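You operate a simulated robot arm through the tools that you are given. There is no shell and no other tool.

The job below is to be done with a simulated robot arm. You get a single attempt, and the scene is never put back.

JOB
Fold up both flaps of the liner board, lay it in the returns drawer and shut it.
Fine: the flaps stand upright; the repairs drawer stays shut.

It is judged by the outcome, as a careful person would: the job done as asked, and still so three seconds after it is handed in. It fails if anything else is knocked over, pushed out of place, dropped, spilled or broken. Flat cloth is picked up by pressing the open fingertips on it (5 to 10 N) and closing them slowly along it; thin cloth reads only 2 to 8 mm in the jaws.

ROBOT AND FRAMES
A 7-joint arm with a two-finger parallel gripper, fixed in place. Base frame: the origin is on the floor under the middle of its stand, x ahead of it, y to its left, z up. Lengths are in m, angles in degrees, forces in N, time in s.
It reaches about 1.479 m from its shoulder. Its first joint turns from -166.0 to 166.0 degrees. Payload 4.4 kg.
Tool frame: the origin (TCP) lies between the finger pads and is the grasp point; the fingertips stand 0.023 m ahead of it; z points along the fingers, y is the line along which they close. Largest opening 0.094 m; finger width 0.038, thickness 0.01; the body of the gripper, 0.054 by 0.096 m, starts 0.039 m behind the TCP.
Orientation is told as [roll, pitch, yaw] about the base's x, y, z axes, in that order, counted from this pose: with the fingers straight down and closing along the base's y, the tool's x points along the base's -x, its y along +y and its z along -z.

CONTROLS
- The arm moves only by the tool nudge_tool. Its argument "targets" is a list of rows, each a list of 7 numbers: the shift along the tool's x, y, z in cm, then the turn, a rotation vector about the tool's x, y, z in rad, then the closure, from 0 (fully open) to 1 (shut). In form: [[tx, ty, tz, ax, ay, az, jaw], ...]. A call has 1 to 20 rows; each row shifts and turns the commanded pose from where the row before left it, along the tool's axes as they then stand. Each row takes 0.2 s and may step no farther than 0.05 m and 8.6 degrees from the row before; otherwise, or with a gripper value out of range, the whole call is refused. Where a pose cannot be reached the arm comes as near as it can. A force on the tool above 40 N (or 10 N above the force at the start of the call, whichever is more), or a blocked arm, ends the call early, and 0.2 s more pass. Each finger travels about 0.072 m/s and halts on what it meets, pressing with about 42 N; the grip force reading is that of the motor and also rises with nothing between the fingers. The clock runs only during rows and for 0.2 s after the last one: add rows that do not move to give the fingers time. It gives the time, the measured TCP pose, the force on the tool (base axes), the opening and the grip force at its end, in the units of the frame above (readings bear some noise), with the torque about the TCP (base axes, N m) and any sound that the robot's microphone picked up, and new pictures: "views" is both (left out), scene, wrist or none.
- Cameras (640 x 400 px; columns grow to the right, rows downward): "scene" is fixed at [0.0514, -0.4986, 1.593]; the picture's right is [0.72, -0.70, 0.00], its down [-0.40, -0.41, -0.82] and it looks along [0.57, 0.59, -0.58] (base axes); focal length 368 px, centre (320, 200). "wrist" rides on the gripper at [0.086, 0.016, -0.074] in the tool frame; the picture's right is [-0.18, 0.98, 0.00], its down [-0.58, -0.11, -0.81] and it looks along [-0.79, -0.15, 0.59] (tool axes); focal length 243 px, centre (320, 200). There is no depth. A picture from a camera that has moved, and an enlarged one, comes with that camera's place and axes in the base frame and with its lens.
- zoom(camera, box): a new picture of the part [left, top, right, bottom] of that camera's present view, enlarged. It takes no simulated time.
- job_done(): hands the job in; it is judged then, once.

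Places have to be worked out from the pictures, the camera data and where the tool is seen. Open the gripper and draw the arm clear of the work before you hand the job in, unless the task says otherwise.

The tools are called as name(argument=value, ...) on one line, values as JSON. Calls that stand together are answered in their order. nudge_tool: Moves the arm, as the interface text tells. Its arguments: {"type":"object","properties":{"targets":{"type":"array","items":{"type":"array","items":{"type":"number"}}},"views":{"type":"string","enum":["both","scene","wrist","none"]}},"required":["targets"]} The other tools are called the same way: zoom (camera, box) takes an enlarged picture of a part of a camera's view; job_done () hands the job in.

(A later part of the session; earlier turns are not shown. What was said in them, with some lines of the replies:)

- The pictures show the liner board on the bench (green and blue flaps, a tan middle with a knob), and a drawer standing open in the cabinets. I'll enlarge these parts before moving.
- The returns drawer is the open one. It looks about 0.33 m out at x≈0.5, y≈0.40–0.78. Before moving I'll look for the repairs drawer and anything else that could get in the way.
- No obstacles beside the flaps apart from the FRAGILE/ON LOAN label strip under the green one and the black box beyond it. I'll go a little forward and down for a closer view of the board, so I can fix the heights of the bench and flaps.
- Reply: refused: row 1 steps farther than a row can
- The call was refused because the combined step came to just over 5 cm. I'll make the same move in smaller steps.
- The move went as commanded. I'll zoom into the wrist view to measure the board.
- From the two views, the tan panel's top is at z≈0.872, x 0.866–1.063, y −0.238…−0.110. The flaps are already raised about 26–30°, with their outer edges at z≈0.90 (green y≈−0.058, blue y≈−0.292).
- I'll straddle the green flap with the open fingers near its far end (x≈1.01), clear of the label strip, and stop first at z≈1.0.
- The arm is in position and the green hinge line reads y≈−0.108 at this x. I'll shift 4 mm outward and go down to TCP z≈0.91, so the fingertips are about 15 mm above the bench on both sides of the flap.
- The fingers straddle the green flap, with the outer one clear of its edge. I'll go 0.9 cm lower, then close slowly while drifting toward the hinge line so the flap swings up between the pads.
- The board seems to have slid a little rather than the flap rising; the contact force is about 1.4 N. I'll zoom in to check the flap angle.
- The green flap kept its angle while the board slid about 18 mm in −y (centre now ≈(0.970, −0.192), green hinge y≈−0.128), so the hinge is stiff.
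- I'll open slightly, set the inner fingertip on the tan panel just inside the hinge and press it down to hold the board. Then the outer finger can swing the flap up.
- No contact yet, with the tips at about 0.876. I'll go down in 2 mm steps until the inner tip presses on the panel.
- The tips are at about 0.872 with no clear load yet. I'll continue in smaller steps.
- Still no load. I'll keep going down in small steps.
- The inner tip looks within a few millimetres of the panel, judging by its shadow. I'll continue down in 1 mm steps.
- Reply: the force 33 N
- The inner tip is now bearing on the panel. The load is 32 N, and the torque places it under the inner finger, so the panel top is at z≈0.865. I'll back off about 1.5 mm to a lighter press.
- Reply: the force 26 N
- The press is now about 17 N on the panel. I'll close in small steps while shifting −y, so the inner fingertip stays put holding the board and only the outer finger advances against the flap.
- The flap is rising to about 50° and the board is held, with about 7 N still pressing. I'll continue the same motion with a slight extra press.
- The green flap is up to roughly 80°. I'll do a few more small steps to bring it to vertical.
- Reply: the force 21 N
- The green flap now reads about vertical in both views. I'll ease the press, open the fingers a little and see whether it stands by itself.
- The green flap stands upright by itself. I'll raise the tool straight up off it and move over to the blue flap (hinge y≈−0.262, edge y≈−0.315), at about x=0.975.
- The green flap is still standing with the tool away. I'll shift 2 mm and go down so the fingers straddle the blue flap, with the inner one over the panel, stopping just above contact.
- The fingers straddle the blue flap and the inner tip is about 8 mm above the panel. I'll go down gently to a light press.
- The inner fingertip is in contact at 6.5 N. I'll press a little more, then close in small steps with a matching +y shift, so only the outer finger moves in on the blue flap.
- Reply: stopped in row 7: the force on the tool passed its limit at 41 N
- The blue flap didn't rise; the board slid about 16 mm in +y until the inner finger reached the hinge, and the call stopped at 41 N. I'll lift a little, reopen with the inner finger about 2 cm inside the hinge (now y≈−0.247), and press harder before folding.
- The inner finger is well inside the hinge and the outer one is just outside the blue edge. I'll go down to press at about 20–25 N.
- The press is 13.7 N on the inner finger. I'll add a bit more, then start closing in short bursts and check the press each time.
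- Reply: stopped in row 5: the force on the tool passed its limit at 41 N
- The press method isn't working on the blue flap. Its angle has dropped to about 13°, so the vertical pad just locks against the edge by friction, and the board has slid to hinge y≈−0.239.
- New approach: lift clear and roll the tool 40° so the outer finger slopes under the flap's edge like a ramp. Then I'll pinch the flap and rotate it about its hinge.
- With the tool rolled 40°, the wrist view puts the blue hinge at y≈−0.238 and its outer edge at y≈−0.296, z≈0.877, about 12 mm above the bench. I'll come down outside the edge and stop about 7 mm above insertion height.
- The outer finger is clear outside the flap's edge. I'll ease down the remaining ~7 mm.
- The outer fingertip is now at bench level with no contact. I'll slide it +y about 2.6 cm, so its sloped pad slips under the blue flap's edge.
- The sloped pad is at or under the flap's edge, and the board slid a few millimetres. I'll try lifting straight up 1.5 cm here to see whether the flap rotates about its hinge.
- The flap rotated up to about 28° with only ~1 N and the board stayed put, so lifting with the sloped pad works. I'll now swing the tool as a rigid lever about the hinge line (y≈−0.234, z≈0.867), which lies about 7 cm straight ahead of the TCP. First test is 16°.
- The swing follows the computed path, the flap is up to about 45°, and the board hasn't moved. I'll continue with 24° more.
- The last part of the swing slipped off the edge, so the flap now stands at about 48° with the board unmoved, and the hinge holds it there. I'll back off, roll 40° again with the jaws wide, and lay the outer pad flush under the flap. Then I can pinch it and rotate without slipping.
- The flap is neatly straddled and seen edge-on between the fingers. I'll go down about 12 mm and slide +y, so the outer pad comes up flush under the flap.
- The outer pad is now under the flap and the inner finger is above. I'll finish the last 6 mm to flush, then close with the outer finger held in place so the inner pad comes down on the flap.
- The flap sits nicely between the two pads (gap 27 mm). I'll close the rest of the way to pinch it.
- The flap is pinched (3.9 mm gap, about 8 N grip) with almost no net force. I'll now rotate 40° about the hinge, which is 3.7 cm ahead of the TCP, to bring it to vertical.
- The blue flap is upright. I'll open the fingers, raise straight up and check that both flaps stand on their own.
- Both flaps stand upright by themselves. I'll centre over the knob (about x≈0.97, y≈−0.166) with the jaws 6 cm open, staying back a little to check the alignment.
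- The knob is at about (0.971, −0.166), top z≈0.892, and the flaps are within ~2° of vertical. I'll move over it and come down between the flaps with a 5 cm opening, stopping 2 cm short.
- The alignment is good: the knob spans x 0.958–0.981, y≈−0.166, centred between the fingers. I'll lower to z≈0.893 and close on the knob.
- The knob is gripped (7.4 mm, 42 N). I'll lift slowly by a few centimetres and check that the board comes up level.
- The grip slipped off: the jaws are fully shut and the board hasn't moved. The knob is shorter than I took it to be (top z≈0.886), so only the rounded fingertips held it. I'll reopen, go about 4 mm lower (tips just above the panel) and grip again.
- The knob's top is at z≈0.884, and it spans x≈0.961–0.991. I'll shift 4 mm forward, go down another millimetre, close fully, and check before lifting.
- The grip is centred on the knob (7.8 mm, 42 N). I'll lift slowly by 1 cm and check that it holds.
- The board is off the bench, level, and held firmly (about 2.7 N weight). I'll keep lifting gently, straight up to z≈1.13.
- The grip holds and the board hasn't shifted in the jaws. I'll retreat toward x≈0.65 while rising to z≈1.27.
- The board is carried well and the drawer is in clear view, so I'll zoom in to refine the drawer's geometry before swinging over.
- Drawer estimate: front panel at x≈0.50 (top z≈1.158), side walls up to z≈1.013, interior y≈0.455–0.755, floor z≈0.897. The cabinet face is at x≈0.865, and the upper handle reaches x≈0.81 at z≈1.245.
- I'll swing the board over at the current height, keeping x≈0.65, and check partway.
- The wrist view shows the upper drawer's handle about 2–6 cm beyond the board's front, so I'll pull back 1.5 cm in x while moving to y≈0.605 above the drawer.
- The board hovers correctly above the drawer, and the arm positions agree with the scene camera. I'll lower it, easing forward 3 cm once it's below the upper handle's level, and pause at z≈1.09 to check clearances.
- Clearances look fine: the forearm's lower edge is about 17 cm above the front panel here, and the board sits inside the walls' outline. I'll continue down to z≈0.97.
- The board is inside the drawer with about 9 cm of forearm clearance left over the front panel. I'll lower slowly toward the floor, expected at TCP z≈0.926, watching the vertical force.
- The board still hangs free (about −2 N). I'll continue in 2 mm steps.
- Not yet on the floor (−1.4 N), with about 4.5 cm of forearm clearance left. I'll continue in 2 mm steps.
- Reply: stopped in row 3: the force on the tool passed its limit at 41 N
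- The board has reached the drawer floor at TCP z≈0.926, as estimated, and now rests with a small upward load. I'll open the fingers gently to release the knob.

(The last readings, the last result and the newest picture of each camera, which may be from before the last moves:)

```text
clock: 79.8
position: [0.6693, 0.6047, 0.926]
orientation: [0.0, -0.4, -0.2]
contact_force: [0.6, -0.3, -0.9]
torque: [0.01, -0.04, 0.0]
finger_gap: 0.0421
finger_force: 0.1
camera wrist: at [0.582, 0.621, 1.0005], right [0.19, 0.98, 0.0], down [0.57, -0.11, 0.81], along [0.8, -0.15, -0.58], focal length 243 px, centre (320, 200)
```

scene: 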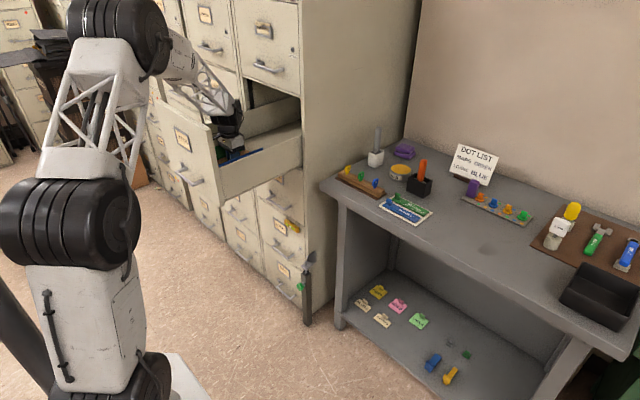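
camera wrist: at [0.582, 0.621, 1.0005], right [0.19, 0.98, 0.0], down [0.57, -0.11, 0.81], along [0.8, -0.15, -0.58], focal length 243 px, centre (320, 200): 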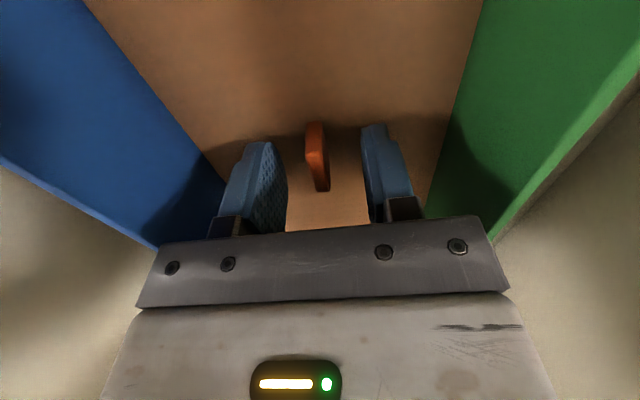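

The knob is released and the board sits flat with both flaps up. I'll raise straight up out of the drawer, then ease back slightly once the camera is clear of the front panel.

nudge_tool(targets=[[0, 0, -1, 0, 0, 0, 0.55], [0, 0, -2, 0, 0, 0, 0.55], [0, 0, -2, 0, 0, 0, 0.55], [0, 0, -2, 0, 0, 0, 0.55], [0, 0, -2.5, 0, 0, 0, 0.55], [0, 0, -2.5, 0, 0, 0, 0.55], [0, 0, -2.5, 0, 0, 0, 0.55], [0, 0, -2.5, 0, 0, 0, 0.55], [0, 0, -2.5, 0, 0, 0, 0.55], [0, 0, -2.5, 0, 0, 0, 0.55], [1, 0, -2, 0, 0, 0, 0.55], [1, 0, -2, 0, 0, 0, 0.55], [1, 0, -2, 0, 0, 0, 0.55], [1, 0, -2, 0, 0, 0, 0.55], [1, 0, -2, 0, 0, 0, 0.55], [1, 0, -2, 0, 0, 0, 0.55], [0, 0, 0, 0, 0, 0, 0.55]], views="both")

zoom(camera="scene", box=[140, 0, 332, 192])

```text
clock: 83.4
position: [0.6059, 0.6053, 1.2666]
orientation: [0.1, -0.5, 0.0]
contact_force: [0.3, -0.4, -0.4]
torque: [0.01, 0.0, 0.0]
finger_gap: 0.0425
finger_force: 0.0
camera wrist: at [0.5191, 0.6206, 1.3403], right [0.18, 0.98, 0.0], down [0.57, -0.11, 0.81], along [0.8, -0.15, -0.58], focal length 243 px, centre (320, 200)
```

scene: 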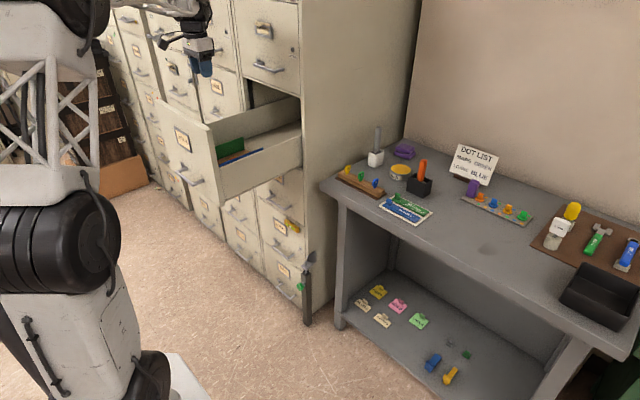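
wrist: 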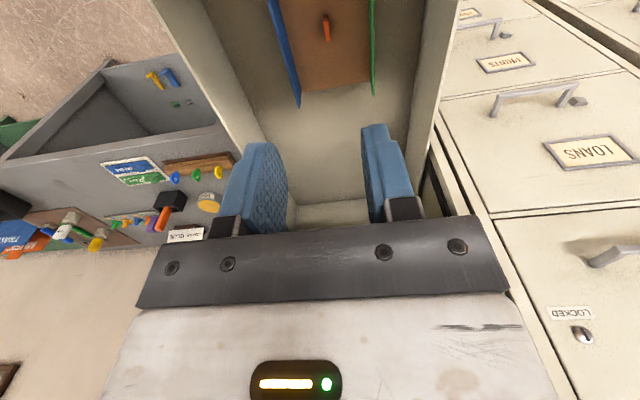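

```text
2.08 times, centred on (236, 96) of scene
camera zoom: at [0.0514, -0.4986, 1.593], right [0.72, -0.7, 0.0], down [-0.4, -0.41, -0.82], along [0.57, 0.59, -0.58], focal length 767 px, centre (495, 417)
```

zoom: 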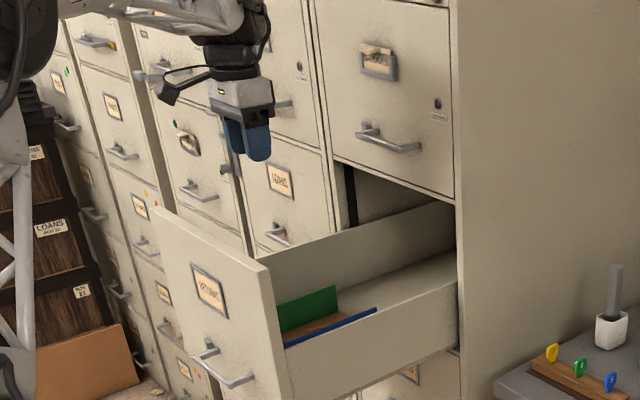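

The board sits in the drawer with both flaps standing. Next I'll back out over the front panel to x≈0.40, z≈1.30, so I can point the tool forward for pushing the drawer shut.

nudge_tool(targets=[[1.5, 0, -1, 0, 0, 0, 0.7], [2.5, 0, -1, 0, 0, 0, 0.85], [3, 0, -1, 0, 0, 0, 1.0], [3, 0, 0, 0, 0, 0, 1.0], [3, 0, 0, 0, 0, 0, 1.0], [3, 0, 0, 0, 0, 0, 1.0], [2.5, 0, 0, 0, 0, 0, 1.0], [2, 0, 0, 0, 0, 0, 1.0], [0, 0, 0, 0, 0, 0, 1.0]], views="both")

```text
clock: 85.4
position: [0.402, 0.6058, 1.2934]
orientation: [0.0, -0.4, -0.1]
contact_force: [-0.5, 0.1, -0.3]
torque: [0.01, 0.0, 0.05]
finger_gap: 0.0
finger_force: 42.2
camera wrist: at [0.3141, 0.6211, 1.3682], right [0.19, 0.98, 0.0], down [0.57, -0.11, 0.81], along [0.8, -0.15, -0.58], focal length 243 px, centre (320, 200)
```

scene: 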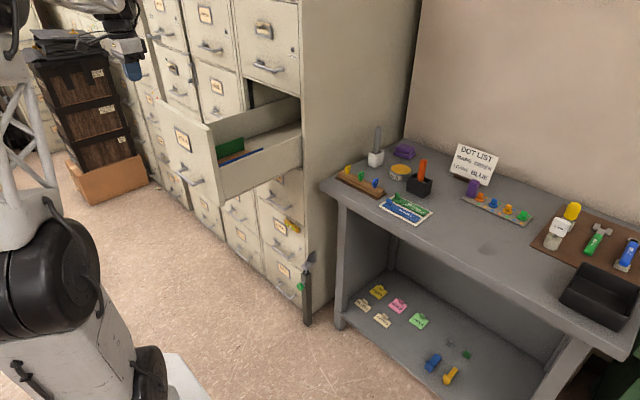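
wrist: 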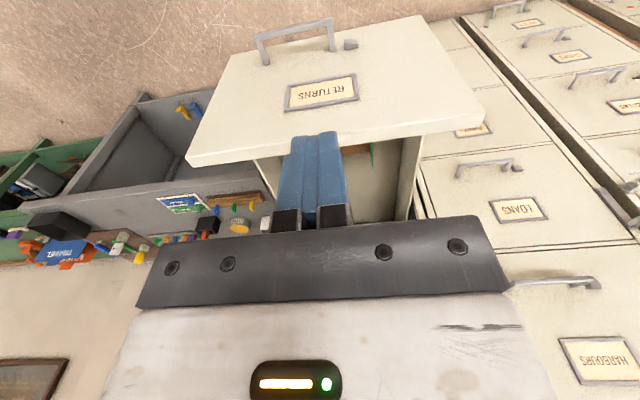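

The wrist view confirms the RETURNS front panel at x≈0.49, y 0.43–0.755, top z≈1.158, with the handle at z≈0.975. I'll pitch the closed gripper forward in stages, here in free space.

nudge_tool(targets=[[0, 0, 0, 0, -0.14, 0, 1.0], [0, 0, 0, 0, -0.14, 0, 1.0], [0, 0, 0, 0, -0.14, 0, 1.0], [0, 0, 0, 0, -0.14, 0, 1.0], [0, 0, 0, 0, -0.14, 0, 1.0], [0, 0, 0, 0, 0, 0, 1.0]], views="both")

```text
clock: 86.8
position: [0.4102, 0.6016, 1.2917]
orientation: [-0.1, -40.5, -0.7]
contact_force: [0.1, 0.6, -0.1]
torque: [0.0, 0.04, 0.0]
finger_gap: 0.0
finger_force: 42.2
camera wrist: at [0.2954, 0.6194, 1.2926], right [0.15, 0.98, 0.12], down [-0.08, -0.11, 0.99], along [0.98, -0.16, 0.07], focal length 243 px, centre (320, 200)
```

scene: 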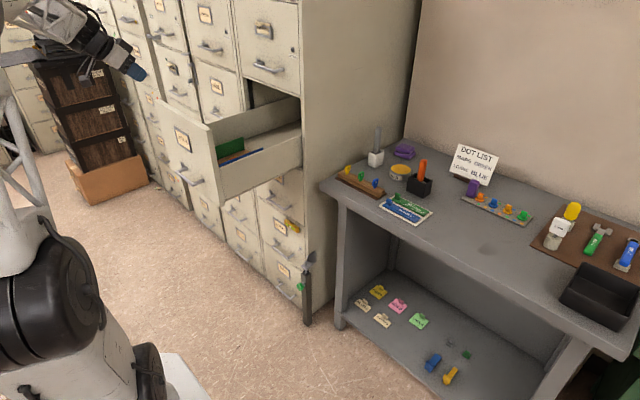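
wrist: 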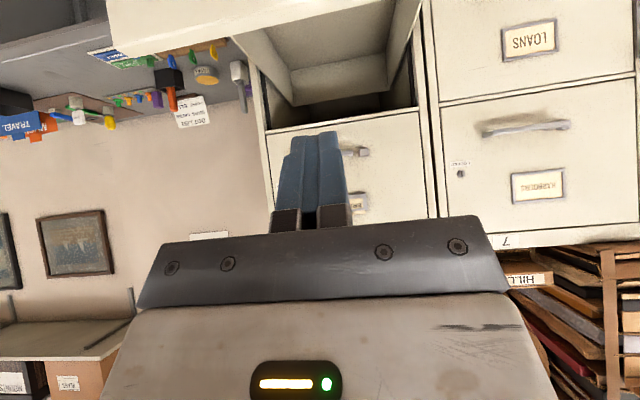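

At 40° the pose is a little off the command (8 mm). I'll hold for a moment to see whether it settles before pitching further.

nudge_tool(targets=[[0, 0, 0, 0, 0, 0, 1.0], [0, 0, 0, 0, 0, 0, 1.0]], views="none")

```text
clock: 87.4
position: [0.4065, 0.6007, 1.2913]
orientation: [-0.2, -40.5, -0.5]
contact_force: [-0.3, 0.9, -1.2]
torque: [0.05, -0.01, 0.02]
finger_gap: 0.0
finger_force: 41.9
```

It's converging slowly. I'll continue pitching at a gentler rate.

nudge_tool(targets=[[0, 0, 0, 0, -0.08, 0, 1.0], [0, 0, 0, 0, -0.08, 0, 1.0], [0, 0, 0, 0, -0.08, 0, 1.0], [0, 0, 0, 0, -0.08, 0, 1.0], [0, 0, 0, 0, 0, 0, 1.0], [0, 0, 0, 0, 0, 0, 1.0]], views="scene")

```text
clock: 88.8
position: [0.4196, 0.6002, 1.2792]
orientation: [-1.9, -58.4, 0.0]
contact_force: [0.0, 0.0, -1.0]
torque: [-0.01, 0.0, -0.02]
finger_gap: 0.0
finger_force: 41.8
```

scene: 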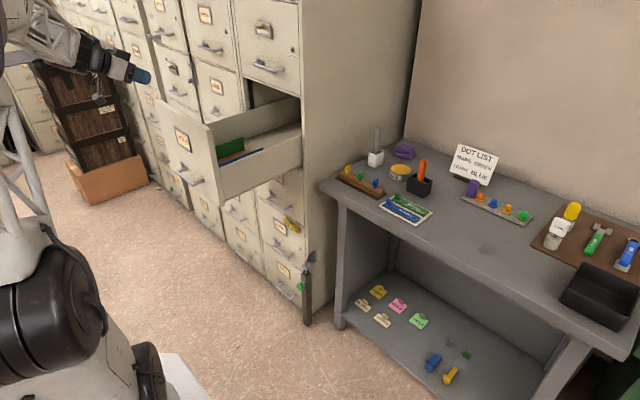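

The arm is near its fold limit here and holds about 58° of pitch, which is enough: the hand would pass under the upper handle. I'll lower in front of the panel in stages, staying about 5 cm clear of it.

nudge_tool(targets=[[2.14, 0, 1.295, 0, 0, 0, 1.0], [2.14, 0, 1.295, 0, 0, 0, 1.0], [2.14, 0, 1.295, 0, 0, 0, 1.0], [2.14, 0, 1.295, 0, 0, 0, 1.0], [0, 0, 0, 0, 0, 0, 1.0], [0, 0, 0, 0, 0, 0, 1.0]], views="both")

```text
clock: 90.2
position: [0.4026, 0.6058, 1.1891]
orientation: [-0.3, -58.8, 0.0]
contact_force: [-0.1, -0.5, -0.3]
torque: [-0.01, 0.02, -0.01]
finger_gap: 0.0001
finger_force: 41.9
camera wrist: at [0.2945, 0.6215, 1.1559], right [0.1, 0.98, 0.15], down [-0.39, -0.1, 0.92], along [0.92, -0.15, 0.37], focal length 243 px, centre (320, 200)
```

scene: 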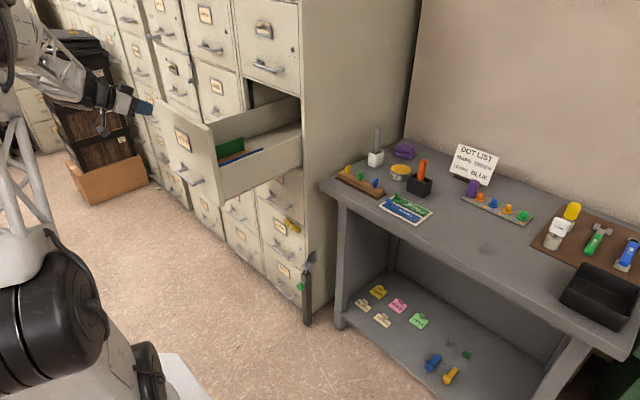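
wrist: 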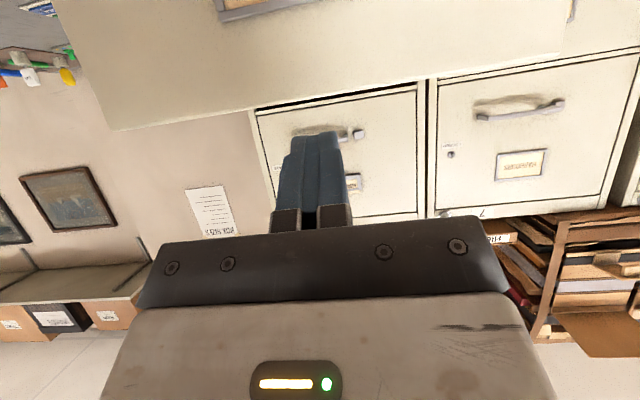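

The tool now tracks exactly. I'll go down another 9 cm to the pushing height, centre on y≈0.593, and pitch a little more toward horizontal.

nudge_tool(targets=[[2.57, -0.4, 1.55, 0, 0, 0, 1.0], [2.57, -0.4, 1.55, 0, 0, 0, 1.0], [2.57, -0.4, 1.55, 0, 0, 0, 1.0], [0, 0, 0, 0, -0.1, 0, 1.0], [0, 0, 0, 0, -0.1, 0, 1.0], [0, 0, 0, 0, -0.1, 0, 1.0], [0, 0, 0, 0, 0, 0, 1.0], [0, 0, 0, 0, 0, 0, 1.0]], views="both")

zoom(camera="scene", box=[60, 60, 252, 212])

```text
clock: 92.0
position: [0.4008, 0.5928, 1.1037]
orientation: [0.4, -76.1, -0.4]
contact_force: [-0.4, 0.0, -0.4]
torque: [-0.01, 0.01, -0.01]
finger_gap: 0.0
finger_force: 42.1
camera wrist: at [0.3075, 0.6095, 1.0389], right [0.05, 0.98, 0.18], down [-0.64, -0.11, 0.76], along [0.76, -0.15, 0.63], focal length 243 px, centre (320, 200)
```

scene: 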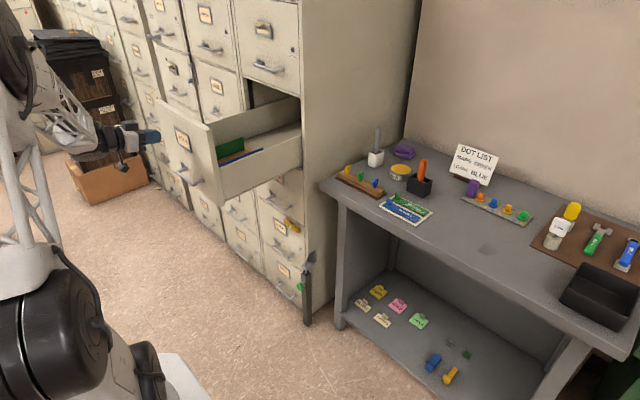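
wrist: 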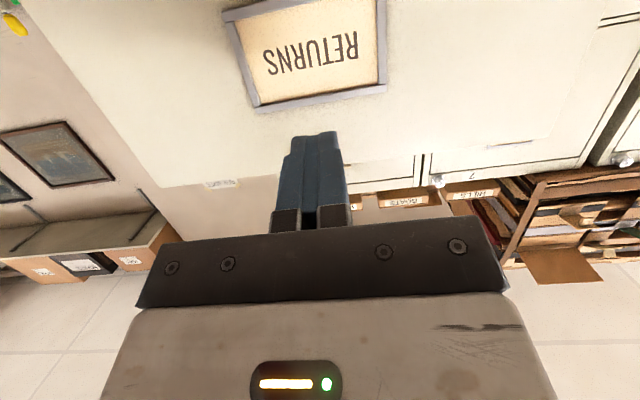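

```text
2.63 times, centred on (156, 136) of scene
camera zoom: at [0.0514, -0.4986, 1.593], right [0.72, -0.7, 0.0], down [-0.4, -0.41, -0.82], along [0.57, 0.59, -0.58], focal length 969 px, centre (752, 368)
```

zoom: 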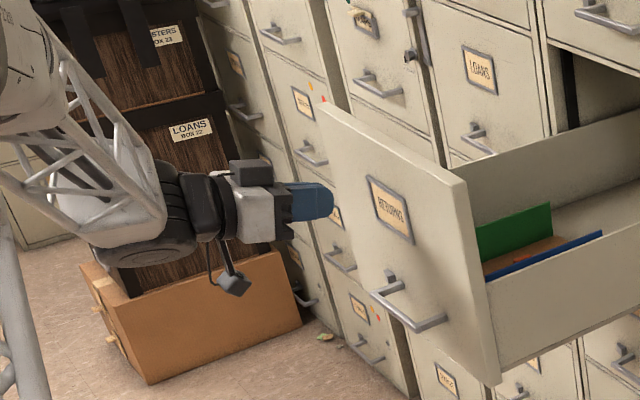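

The tool points almost straight forward with its tip at x≈0.423, facing the front panel. I'll raise 1.5 cm to push above the label, and approach slowly until contact.

nudge_tool(targets=[[-1.455, 0, -0.363, 0, 0, 0, 1.0], [-0.484, 0, 1.94, 0, 0, 0, 1.0], [-0.484, 0, 1.94, 0, 0, 0, 1.0], [-0.242, 0, 0.97, 0, 0, 0, 1.0], [-0.121, 0, 0.485, 0, 0, 0, 1.0], [-0.121, 0, 0.485, 0, 0, 0, 1.0], [-0.121, 0, 0.485, 0, 0, 0, 1.0], [0, 0, 0, 0, 0, 0, 1.0]], views="both")

zoom(camera="scene", box=[60, 60, 252, 212])

```text
clock: 93.8
position: [0.4667, 0.5933, 1.1184]
orientation: [0.3, -76.1, -0.4]
contact_force: [-4.4, 1.4, 2.7]
torque: [-0.01, -0.08, 0.02]
finger_gap: 0.0
finger_force: 41.9
camera wrist: at [0.3725, 0.6095, 1.0538], right [0.05, 0.98, 0.18], down [-0.64, -0.11, 0.76], along [0.76, -0.15, 0.63], focal length 243 px, centre (320, 200)
```

scene: 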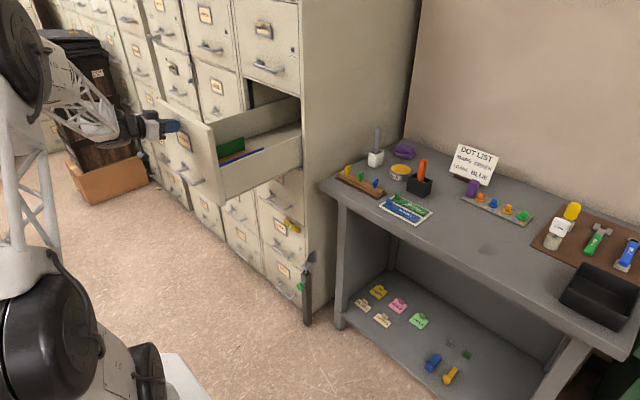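
wrist: 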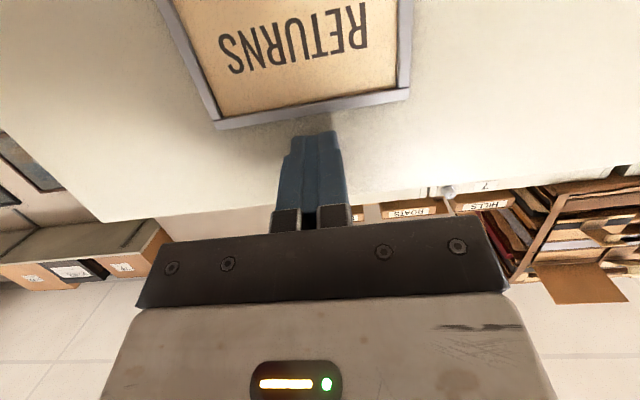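

```text
2.63 times, centred on (156, 136) of scene
camera zoom: at [0.0514, -0.4986, 1.593], right [0.72, -0.7, 0.0], down [-0.4, -0.41, -0.82], along [0.57, 0.59, -0.58], focal length 969 px, centre (752, 368)
```

zoom: 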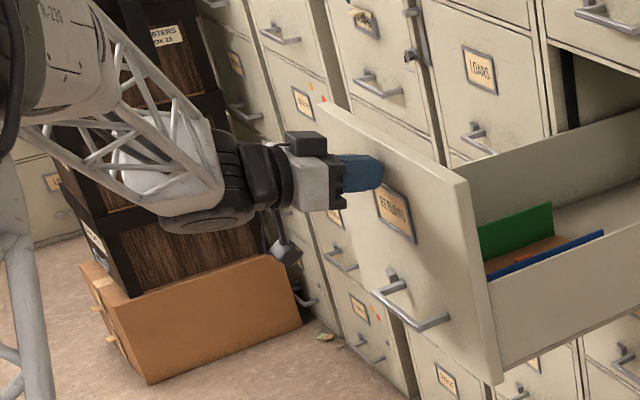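

The tip has touched the front panel just above the label (about 4 N at x≈0.489). I'll push the drawer slowly forward in 1 cm steps, about 15 cm first.

nudge_tool(targets=[[-0.121, 0, 0.485, 0, 0, 0, 1.0], [-0.194, 0, 0.776, 0, 0, 0, 1.0], [-0.242, 0, 0.97, 0, 0, 0, 1.0], [-0.242, 0, 0.97, 0, 0, 0, 1.0], [-0.242, 0, 0.97, 0, 0, 0, 1.0], [-0.242, 0, 0.97, 0, 0, 0, 1.0], [-0.242, 0, 0.97, 0, 0, 0, 1.0], [-0.242, 0, 0.97, 0, 0, 0, 1.0], [-0.242, 0, 0.97, 0, 0, 0, 1.0], [-0.242, 0, 0.97, 0, 0, 0, 1.0], [-0.242, 0, 0.97, 0, 0, 0, 1.0], [-0.242, 0, 0.97, 0, 0, 0, 1.0], [-0.242, 0, 0.97, 0, 0, 0, 1.0], [-0.242, 0, 0.97, 0, 0, 0, 1.0], [-0.242, 0, 0.97, 0, 0, 0, 1.0], [0, 0, 0, 0, 0, 0, 1.0]], views="both")

zoom(camera="scene", box=[120, 20, 312, 212])

```text
clock: 97.2
position: [0.6089, 0.5928, 1.1173]
orientation: [0.3, -76.1, -0.1]
contact_force: [-2.0, 0.8, 0.2]
torque: [-0.04, -0.02, -0.03]
finger_gap: 0.0003
finger_force: 41.7
camera wrist: at [0.5156, 0.6096, 1.0534], right [0.05, 0.98, 0.18], down [-0.64, -0.11, 0.76], along [0.76, -0.15, 0.63], focal length 243 px, centre (320, 200)
```

scene: 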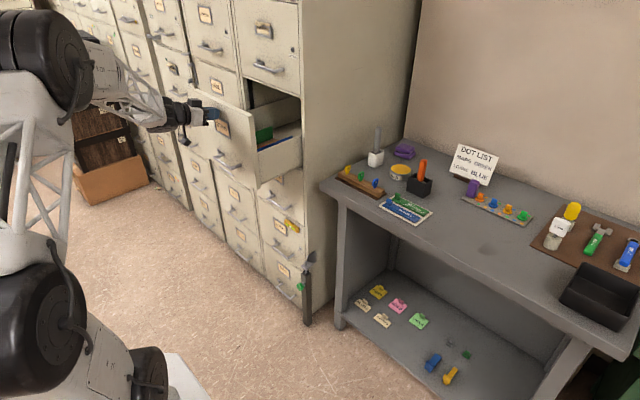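
wrist: 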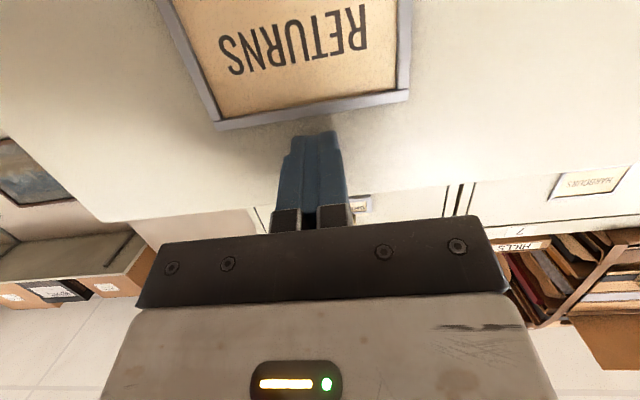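

```text
2.08 times, centred on (216, 116) of scene
camera zoom: at [0.0514, -0.4986, 1.593], right [0.72, -0.7, 0.0], down [-0.4, -0.41, -0.82], along [0.57, 0.59, -0.58], focal length 767 px, centre (537, 375)
```

zoom: 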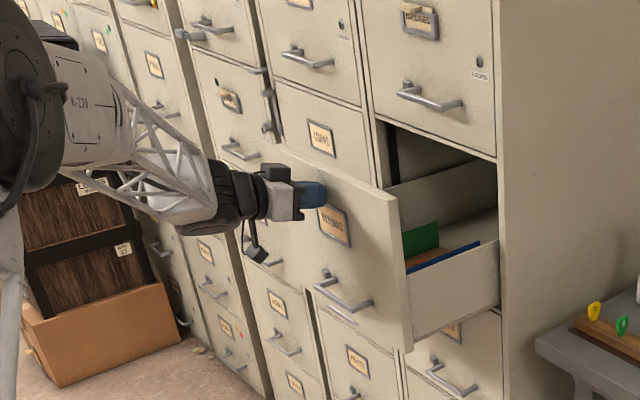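

The drawer slides smoothly with about 2 N, and nothing else moves. I'll push another 15 cm.

nudge_tool(targets=[[-0.242, 0, 0.97, 0, 0, 0, 1.0], [-0.242, 0, 0.97, 0, 0, 0, 1.0], [-0.242, 0, 0.97, 0, 0, 0, 1.0], [-0.242, 0, 0.97, 0, 0, 0, 1.0], [-0.242, 0, 0.97, 0, 0, 0, 1.0], [-0.242, 0, 0.97, 0, 0, 0, 1.0], [-0.242, 0, 0.97, 0, 0, 0, 1.0], [-0.242, 0, 0.97, 0, 0, 0, 1.0], [-0.242, 0, 0.97, 0, 0, 0, 1.0], [-0.242, 0, 0.97, 0, 0, 0, 1.0], [-0.242, 0, 0.97, 0, 0, 0, 1.0], [-0.242, 0, 0.97, 0, 0, 0, 1.0], [-0.242, 0, 0.97, 0, 0, 0, 1.0], [-0.242, 0, 0.97, 0, 0, 0, 1.0], [-0.242, 0, 0.97, 0, 0, 0, 1.0], [0, 0, 0, 0, 0, 0, 1.0]], views="both")

zoom(camera="scene", box=[150, 20, 342, 212])

```text
clock: 100.6
position: [0.758, 0.5925, 1.1183]
orientation: [0.3, -76.1, -0.3]
contact_force: [0.0, -0.2, -0.3]
torque: [-0.03, -0.01, 0.01]
finger_gap: 0.0
finger_force: 41.4
camera wrist: at [0.6658, 0.6093, 1.0535], right [0.05, 0.98, 0.18], down [-0.64, -0.11, 0.76], along [0.76, -0.15, 0.63], focal length 243 px, centre (320, 200)
```

scene: 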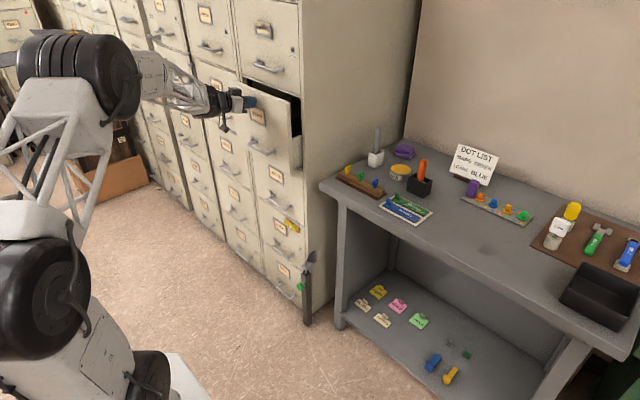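
wrist: 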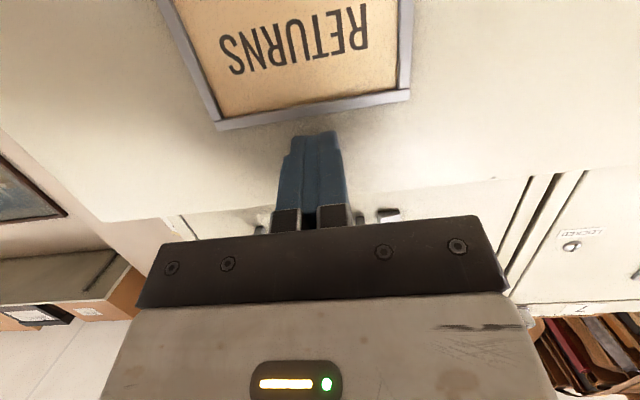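

```text
2.08 times, centred on (246, 116) of scene
camera zoom: at [0.0514, -0.4986, 1.593], right [0.72, -0.7, 0.0], down [-0.4, -0.41, -0.82], along [0.57, 0.59, -0.58], focal length 767 px, centre (474, 375)
```

zoom: 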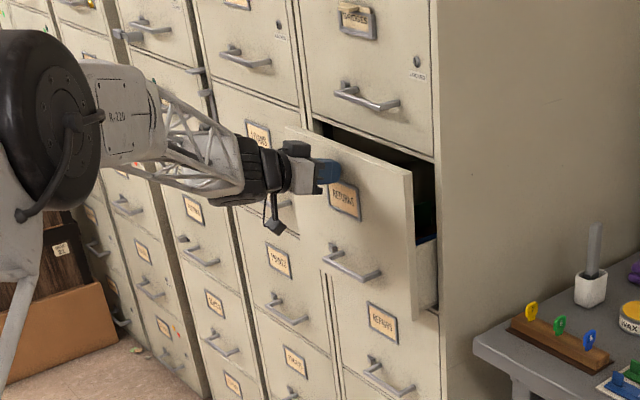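

About 8 cm remain, and the REPAIRS drawer is directly below, still shut. I'll push the rest more slowly and watch for the stop or a latch.

nudge_tool(targets=[[-0.17, 0, 0.68, 0, 0, 0, 1.0], [-0.17, 0, 0.68, 0, 0, 0, 1.0], [-0.17, 0, 0.68, 0, 0, 0, 1.0], [-0.17, 0, 0.68, 0, 0, 0, 1.0], [-0.17, 0, 0.68, 0, 0, 0, 1.0], [-0.17, 0, 0.68, 0, 0, 0, 1.0], [-0.17, 0, 0.68, 0, 0, 0, 1.0], [-0.121, 0, 0.485, 0, 0, 0, 1.0], [0, 0, 0, 0, 0, 0, 1.0]], views="both")

zoom(camera="scene", box=[190, 20, 350, 212])

```text
clock: 102.6
position: [0.8133, 0.593, 1.1183]
orientation: [0.3, -76.2, -0.3]
contact_force: [-5.0, 1.7, -0.2]
torque: [-0.02, -0.04, 0.04]
finger_gap: 0.0
finger_force: 42.1
camera wrist: at [0.7195, 0.6092, 1.0536], right [0.04, 0.98, 0.18], down [-0.64, -0.11, 0.76], along [0.76, -0.15, 0.63], focal length 243 px, centre (320, 200)
```

scene: 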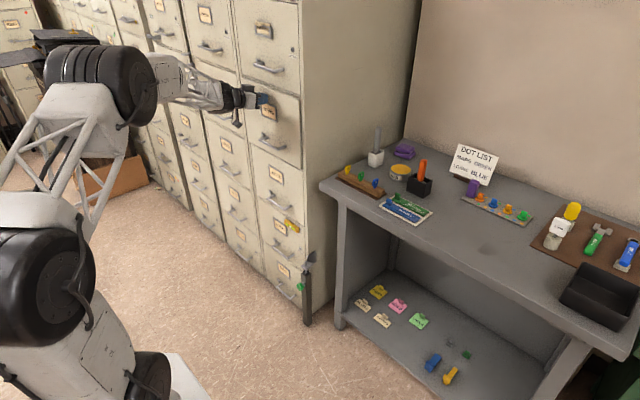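
wrist: 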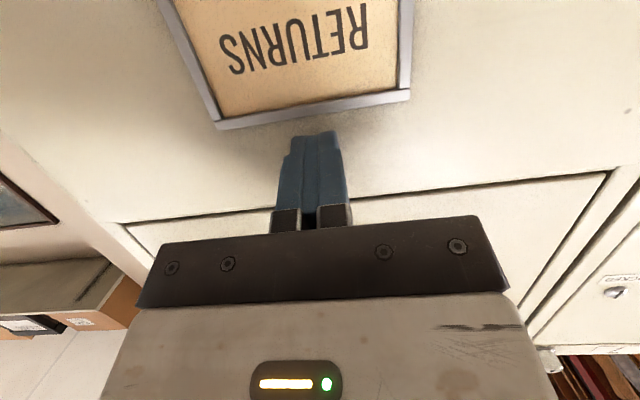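

```text
2.08 times, centred on (270, 116) of scene
camera zoom: at [0.0514, -0.4986, 1.593], right [0.72, -0.7, 0.0], down [-0.4, -0.41, -0.82], along [0.57, 0.59, -0.58], focal length 767 px, centre (424, 375)
```

zoom: 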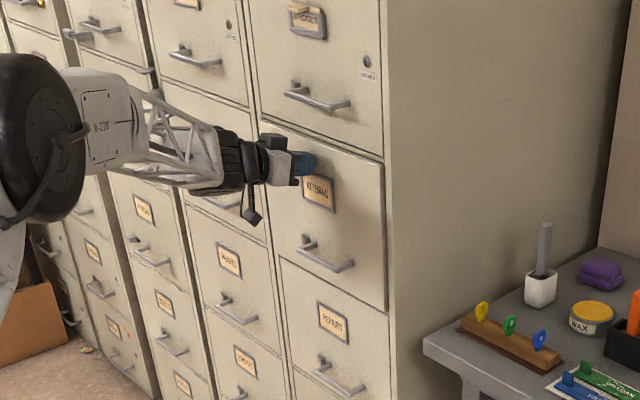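

The drawer looks nearly flush, with the tip at x≈0.836 and 5 N resistance. I'll zoom in on the edges to judge how far it still stands out.

zoom(camera="scene", box=[236, 70, 316, 180])

zoom(camera="wrist", box=[100, 130, 640, 360])

```text
3.64 times, centred on (276, 125) of scene
camera zoom: at [0.0514, -0.4986, 1.593], right [0.72, -0.7, 0.0], down [-0.4, -0.41, -0.82], along [0.57, 0.59, -0.58], focal length 1339 px, centre (480, 473)
```

zoom: 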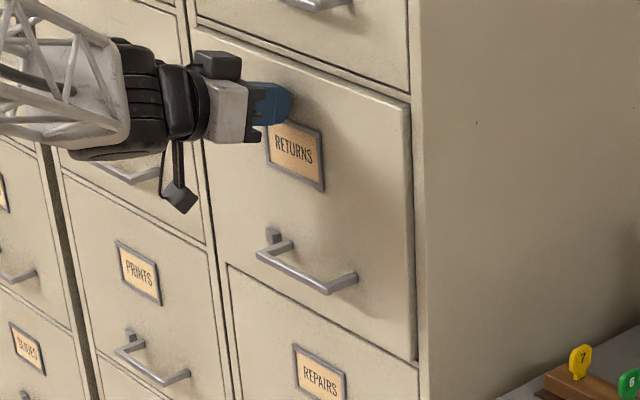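

```text
1.19 times, centred on (370, 245) of wrist
camera zoom: at [0.7195, 0.6092, 1.0536], right [0.04, 0.98, 0.18], down [-0.64, -0.11, 0.76], along [0.76, -0.15, 0.63], focal length 288 px, centre (261, 147)
```

zoom: 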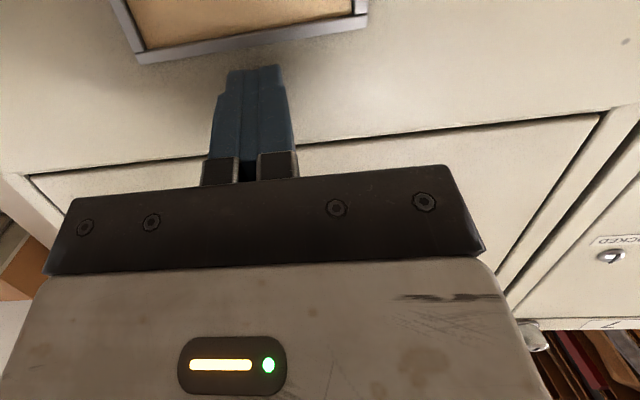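

It still stands out by roughly a centimetre. I'll keep pushing in small steps until it bottoms out.

nudge_tool(targets=[[-0.097, 0, 0.388, 0, 0, 0, 1.0], [-0.097, 0, 0.388, 0, 0, 0, 1.0], [-0.097, 0, 0.388, 0, 0, 0, 1.0], [0, 0, 0, 0, 0, 0, 1.0]], views="none")

zoom(camera="scene", box=[236, 70, 316, 180])

```text
clock: 103.4
position: [0.8232, 0.5922, 1.1185]
orientation: [-0.2, -76.1, 0.0]
contact_force: [-24.6, -8.5, 3.5]
torque: [0.01, -0.42, -0.22]
finger_gap: 0.0
finger_force: 42.1
stopped in row 4: the force on the tool passed its limit at 58 N (the readings are from after the stop); the commanded pose is now the measured one
```

```text
3.64 times, centred on (276, 125) of scene
camera zoom: at [0.0514, -0.4986, 1.593], right [0.72, -0.7, 0.0], down [-0.4, -0.41, -0.82], along [0.57, 0.59, -0.58], focal length 1339 px, centre (480, 473)
```

zoom: 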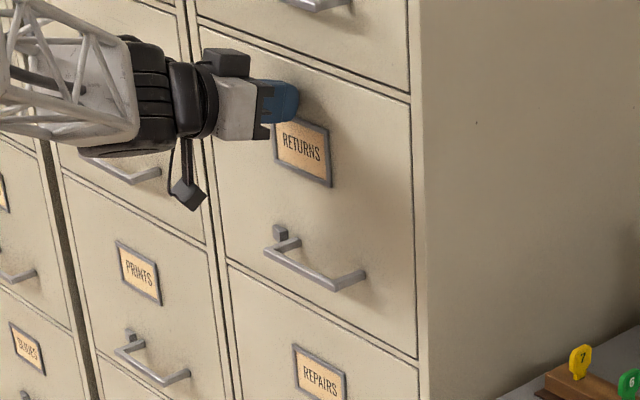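

The drawer has bottomed out and looks flush with its neighbours. I'll back off slowly and check that it stays shut and that REPAIRS hasn't moved.

nudge_tool(targets=[[0.073, 0, -0.291, 0, 0, 0, 1.0], [0.121, 0, -0.485, 0, 0, 0, 1.0], [0.242, 0, -0.97, 0, 0, 0, 1.0], [0.484, 0, -1.94, 0, 0, 0, 1.0], [0.484, 0, -1.94, 0, 0, 0, 1.0], [0.484, 0, -1.94, 0, 0, 0, 1.0], [0.484, 0, -1.94, 0, 0, 0, 1.0], [0, 0, 0, 0, 0, 0, 1.0]], views="both")

zoom(camera="scene", box=[200, 60, 320, 210])

```text
clock: 105.2
position: [0.7269, 0.592, 1.1185]
orientation: [0.0, -76.1, 0.0]
contact_force: [-0.1, 0.1, 0.7]
torque: [0.01, 0.0, -0.01]
finger_gap: 0.0
finger_force: 42.7
camera wrist: at [0.6325, 0.609, 1.0536], right [0.05, 0.98, 0.18], down [-0.64, -0.11, 0.76], along [0.76, -0.15, 0.63], focal length 243 px, centre (320, 200)
```

scene: 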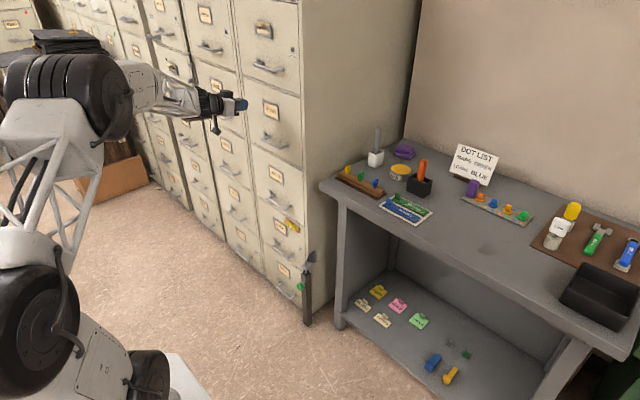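
wrist: 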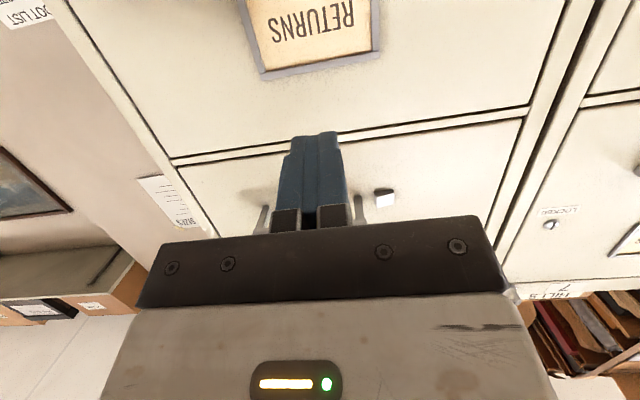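

```text
2.67 times, centred on (260, 135) of scene
camera zoom: at [0.0514, -0.4986, 1.593], right [0.72, -0.7, 0.0], down [-0.4, -0.41, -0.82], along [0.57, 0.59, -0.58], focal length 982 px, centre (480, 373)
```

zoom: 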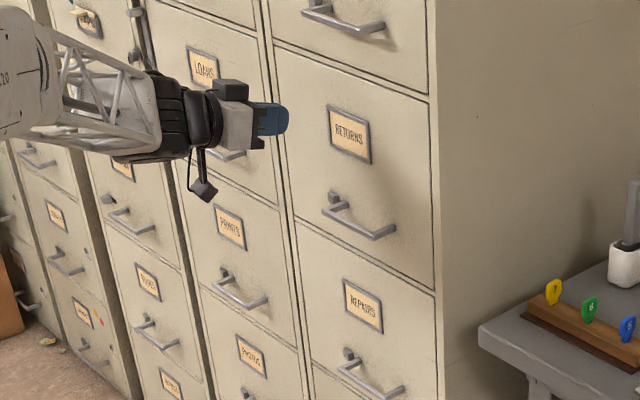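

RETURNS is shut and stays flush, and REPAIRS directly below is still shut. I'll draw the arm further back, open the gripper, and take a final look round.

nudge_tool(targets=[[0.726, 0, -2.91, 0, 0, 0, 1.0], [0.726, 0, -2.91, 0, 0, 0, 1.0], [0.726, 0, -2.91, 0, 0, 0, 0.7], [0.726, 0, -2.91, 0, 0, 0, 0.4], [0.726, 0, -2.91, 0, 0, 0, 0.1], [0.726, 0, -2.91, 0, 0, 0, 0], [0.484, 0, -1.94, 0, 0, 0, 0], [0, 0, 0, 0, 0, 0, 0], [0, 0, 0, 0, 0, 0, 0]], views="both")

zoom(camera="scene", box=[180, 40, 340, 240])

zoom(camera="scene", box=[320, 120, 640, 320])

```text
clock: 107.2
position: [0.526, 0.5917, 1.1178]
orientation: [-0.1, -76.1, -0.2]
contact_force: [0.3, -0.4, 0.0]
torque: [0.02, 0.01, 0.03]
finger_gap: 0.0939
finger_force: 0.1
camera wrist: at [0.4329, 0.6079, 1.0527], right [0.05, 0.98, 0.18], down [-0.64, -0.11, 0.76], along [0.76, -0.15, 0.63], focal length 243 px, centre (320, 200)
```

scene: 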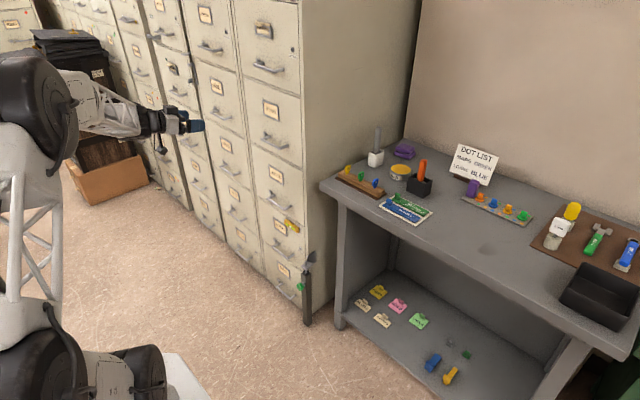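
wrist: 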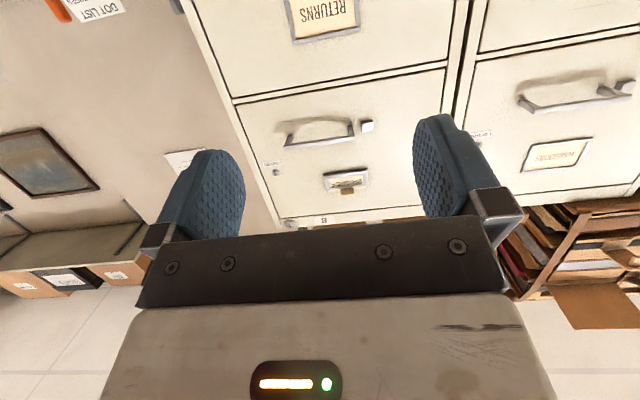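

```text
2.00 times, centred on (260, 140) of scene
camera zoom: at [0.0514, -0.4986, 1.593], right [0.72, -0.7, 0.0], down [-0.4, -0.41, -0.82], along [0.57, 0.59, -0.58], focal length 737 px, centre (440, 320)
```

zoom: 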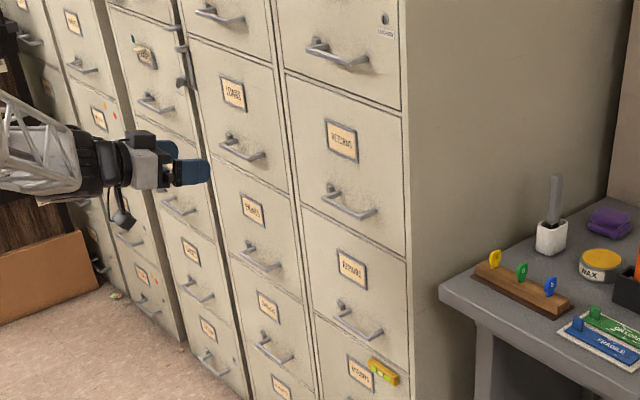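

```text
2.00 times, centred on (480, 220) of scene
camera zoom: at [0.0514, -0.4986, 1.593], right [0.72, -0.7, 0.0], down [-0.4, -0.41, -0.82], along [0.57, 0.59, -0.58], focal length 737 px, centre (0, 160)
```

zoom: 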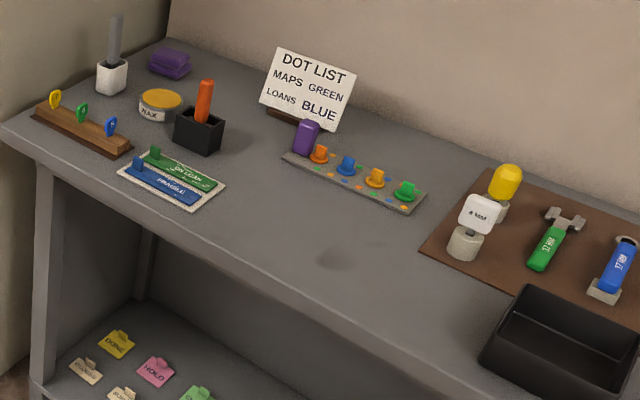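

RETURNS and REPAIRS are both flush and shut, and everything else on the bench and cabinets is where it was. The gripper is open and about 0.3 m clear of the cabinet, so I'll hand the job in.

job_done()

```text
The job is handed in.
```

The liner board is in the returns drawer with both flaps folded up, and the drawer is pushed fully shut. The repairs drawer never opened, and nothing else on the bench or cabinets looks moved.

I last saw the flaps standing upright just before I closed the drawer. I couldn't see inside after that. The drawer closed slowly, but it met its stop with a brief bump of about 58 N.

- **Folding:** the green flap went up on the second try. The blue one took several, and the board slid a few centimetres around its spot on the bench while I worked on it.
- **Lifting:** my first grip on the knob slipped off before the board left the bench. The second grip held.

The gripper is open and about 0.3 m clear of the cabinet.
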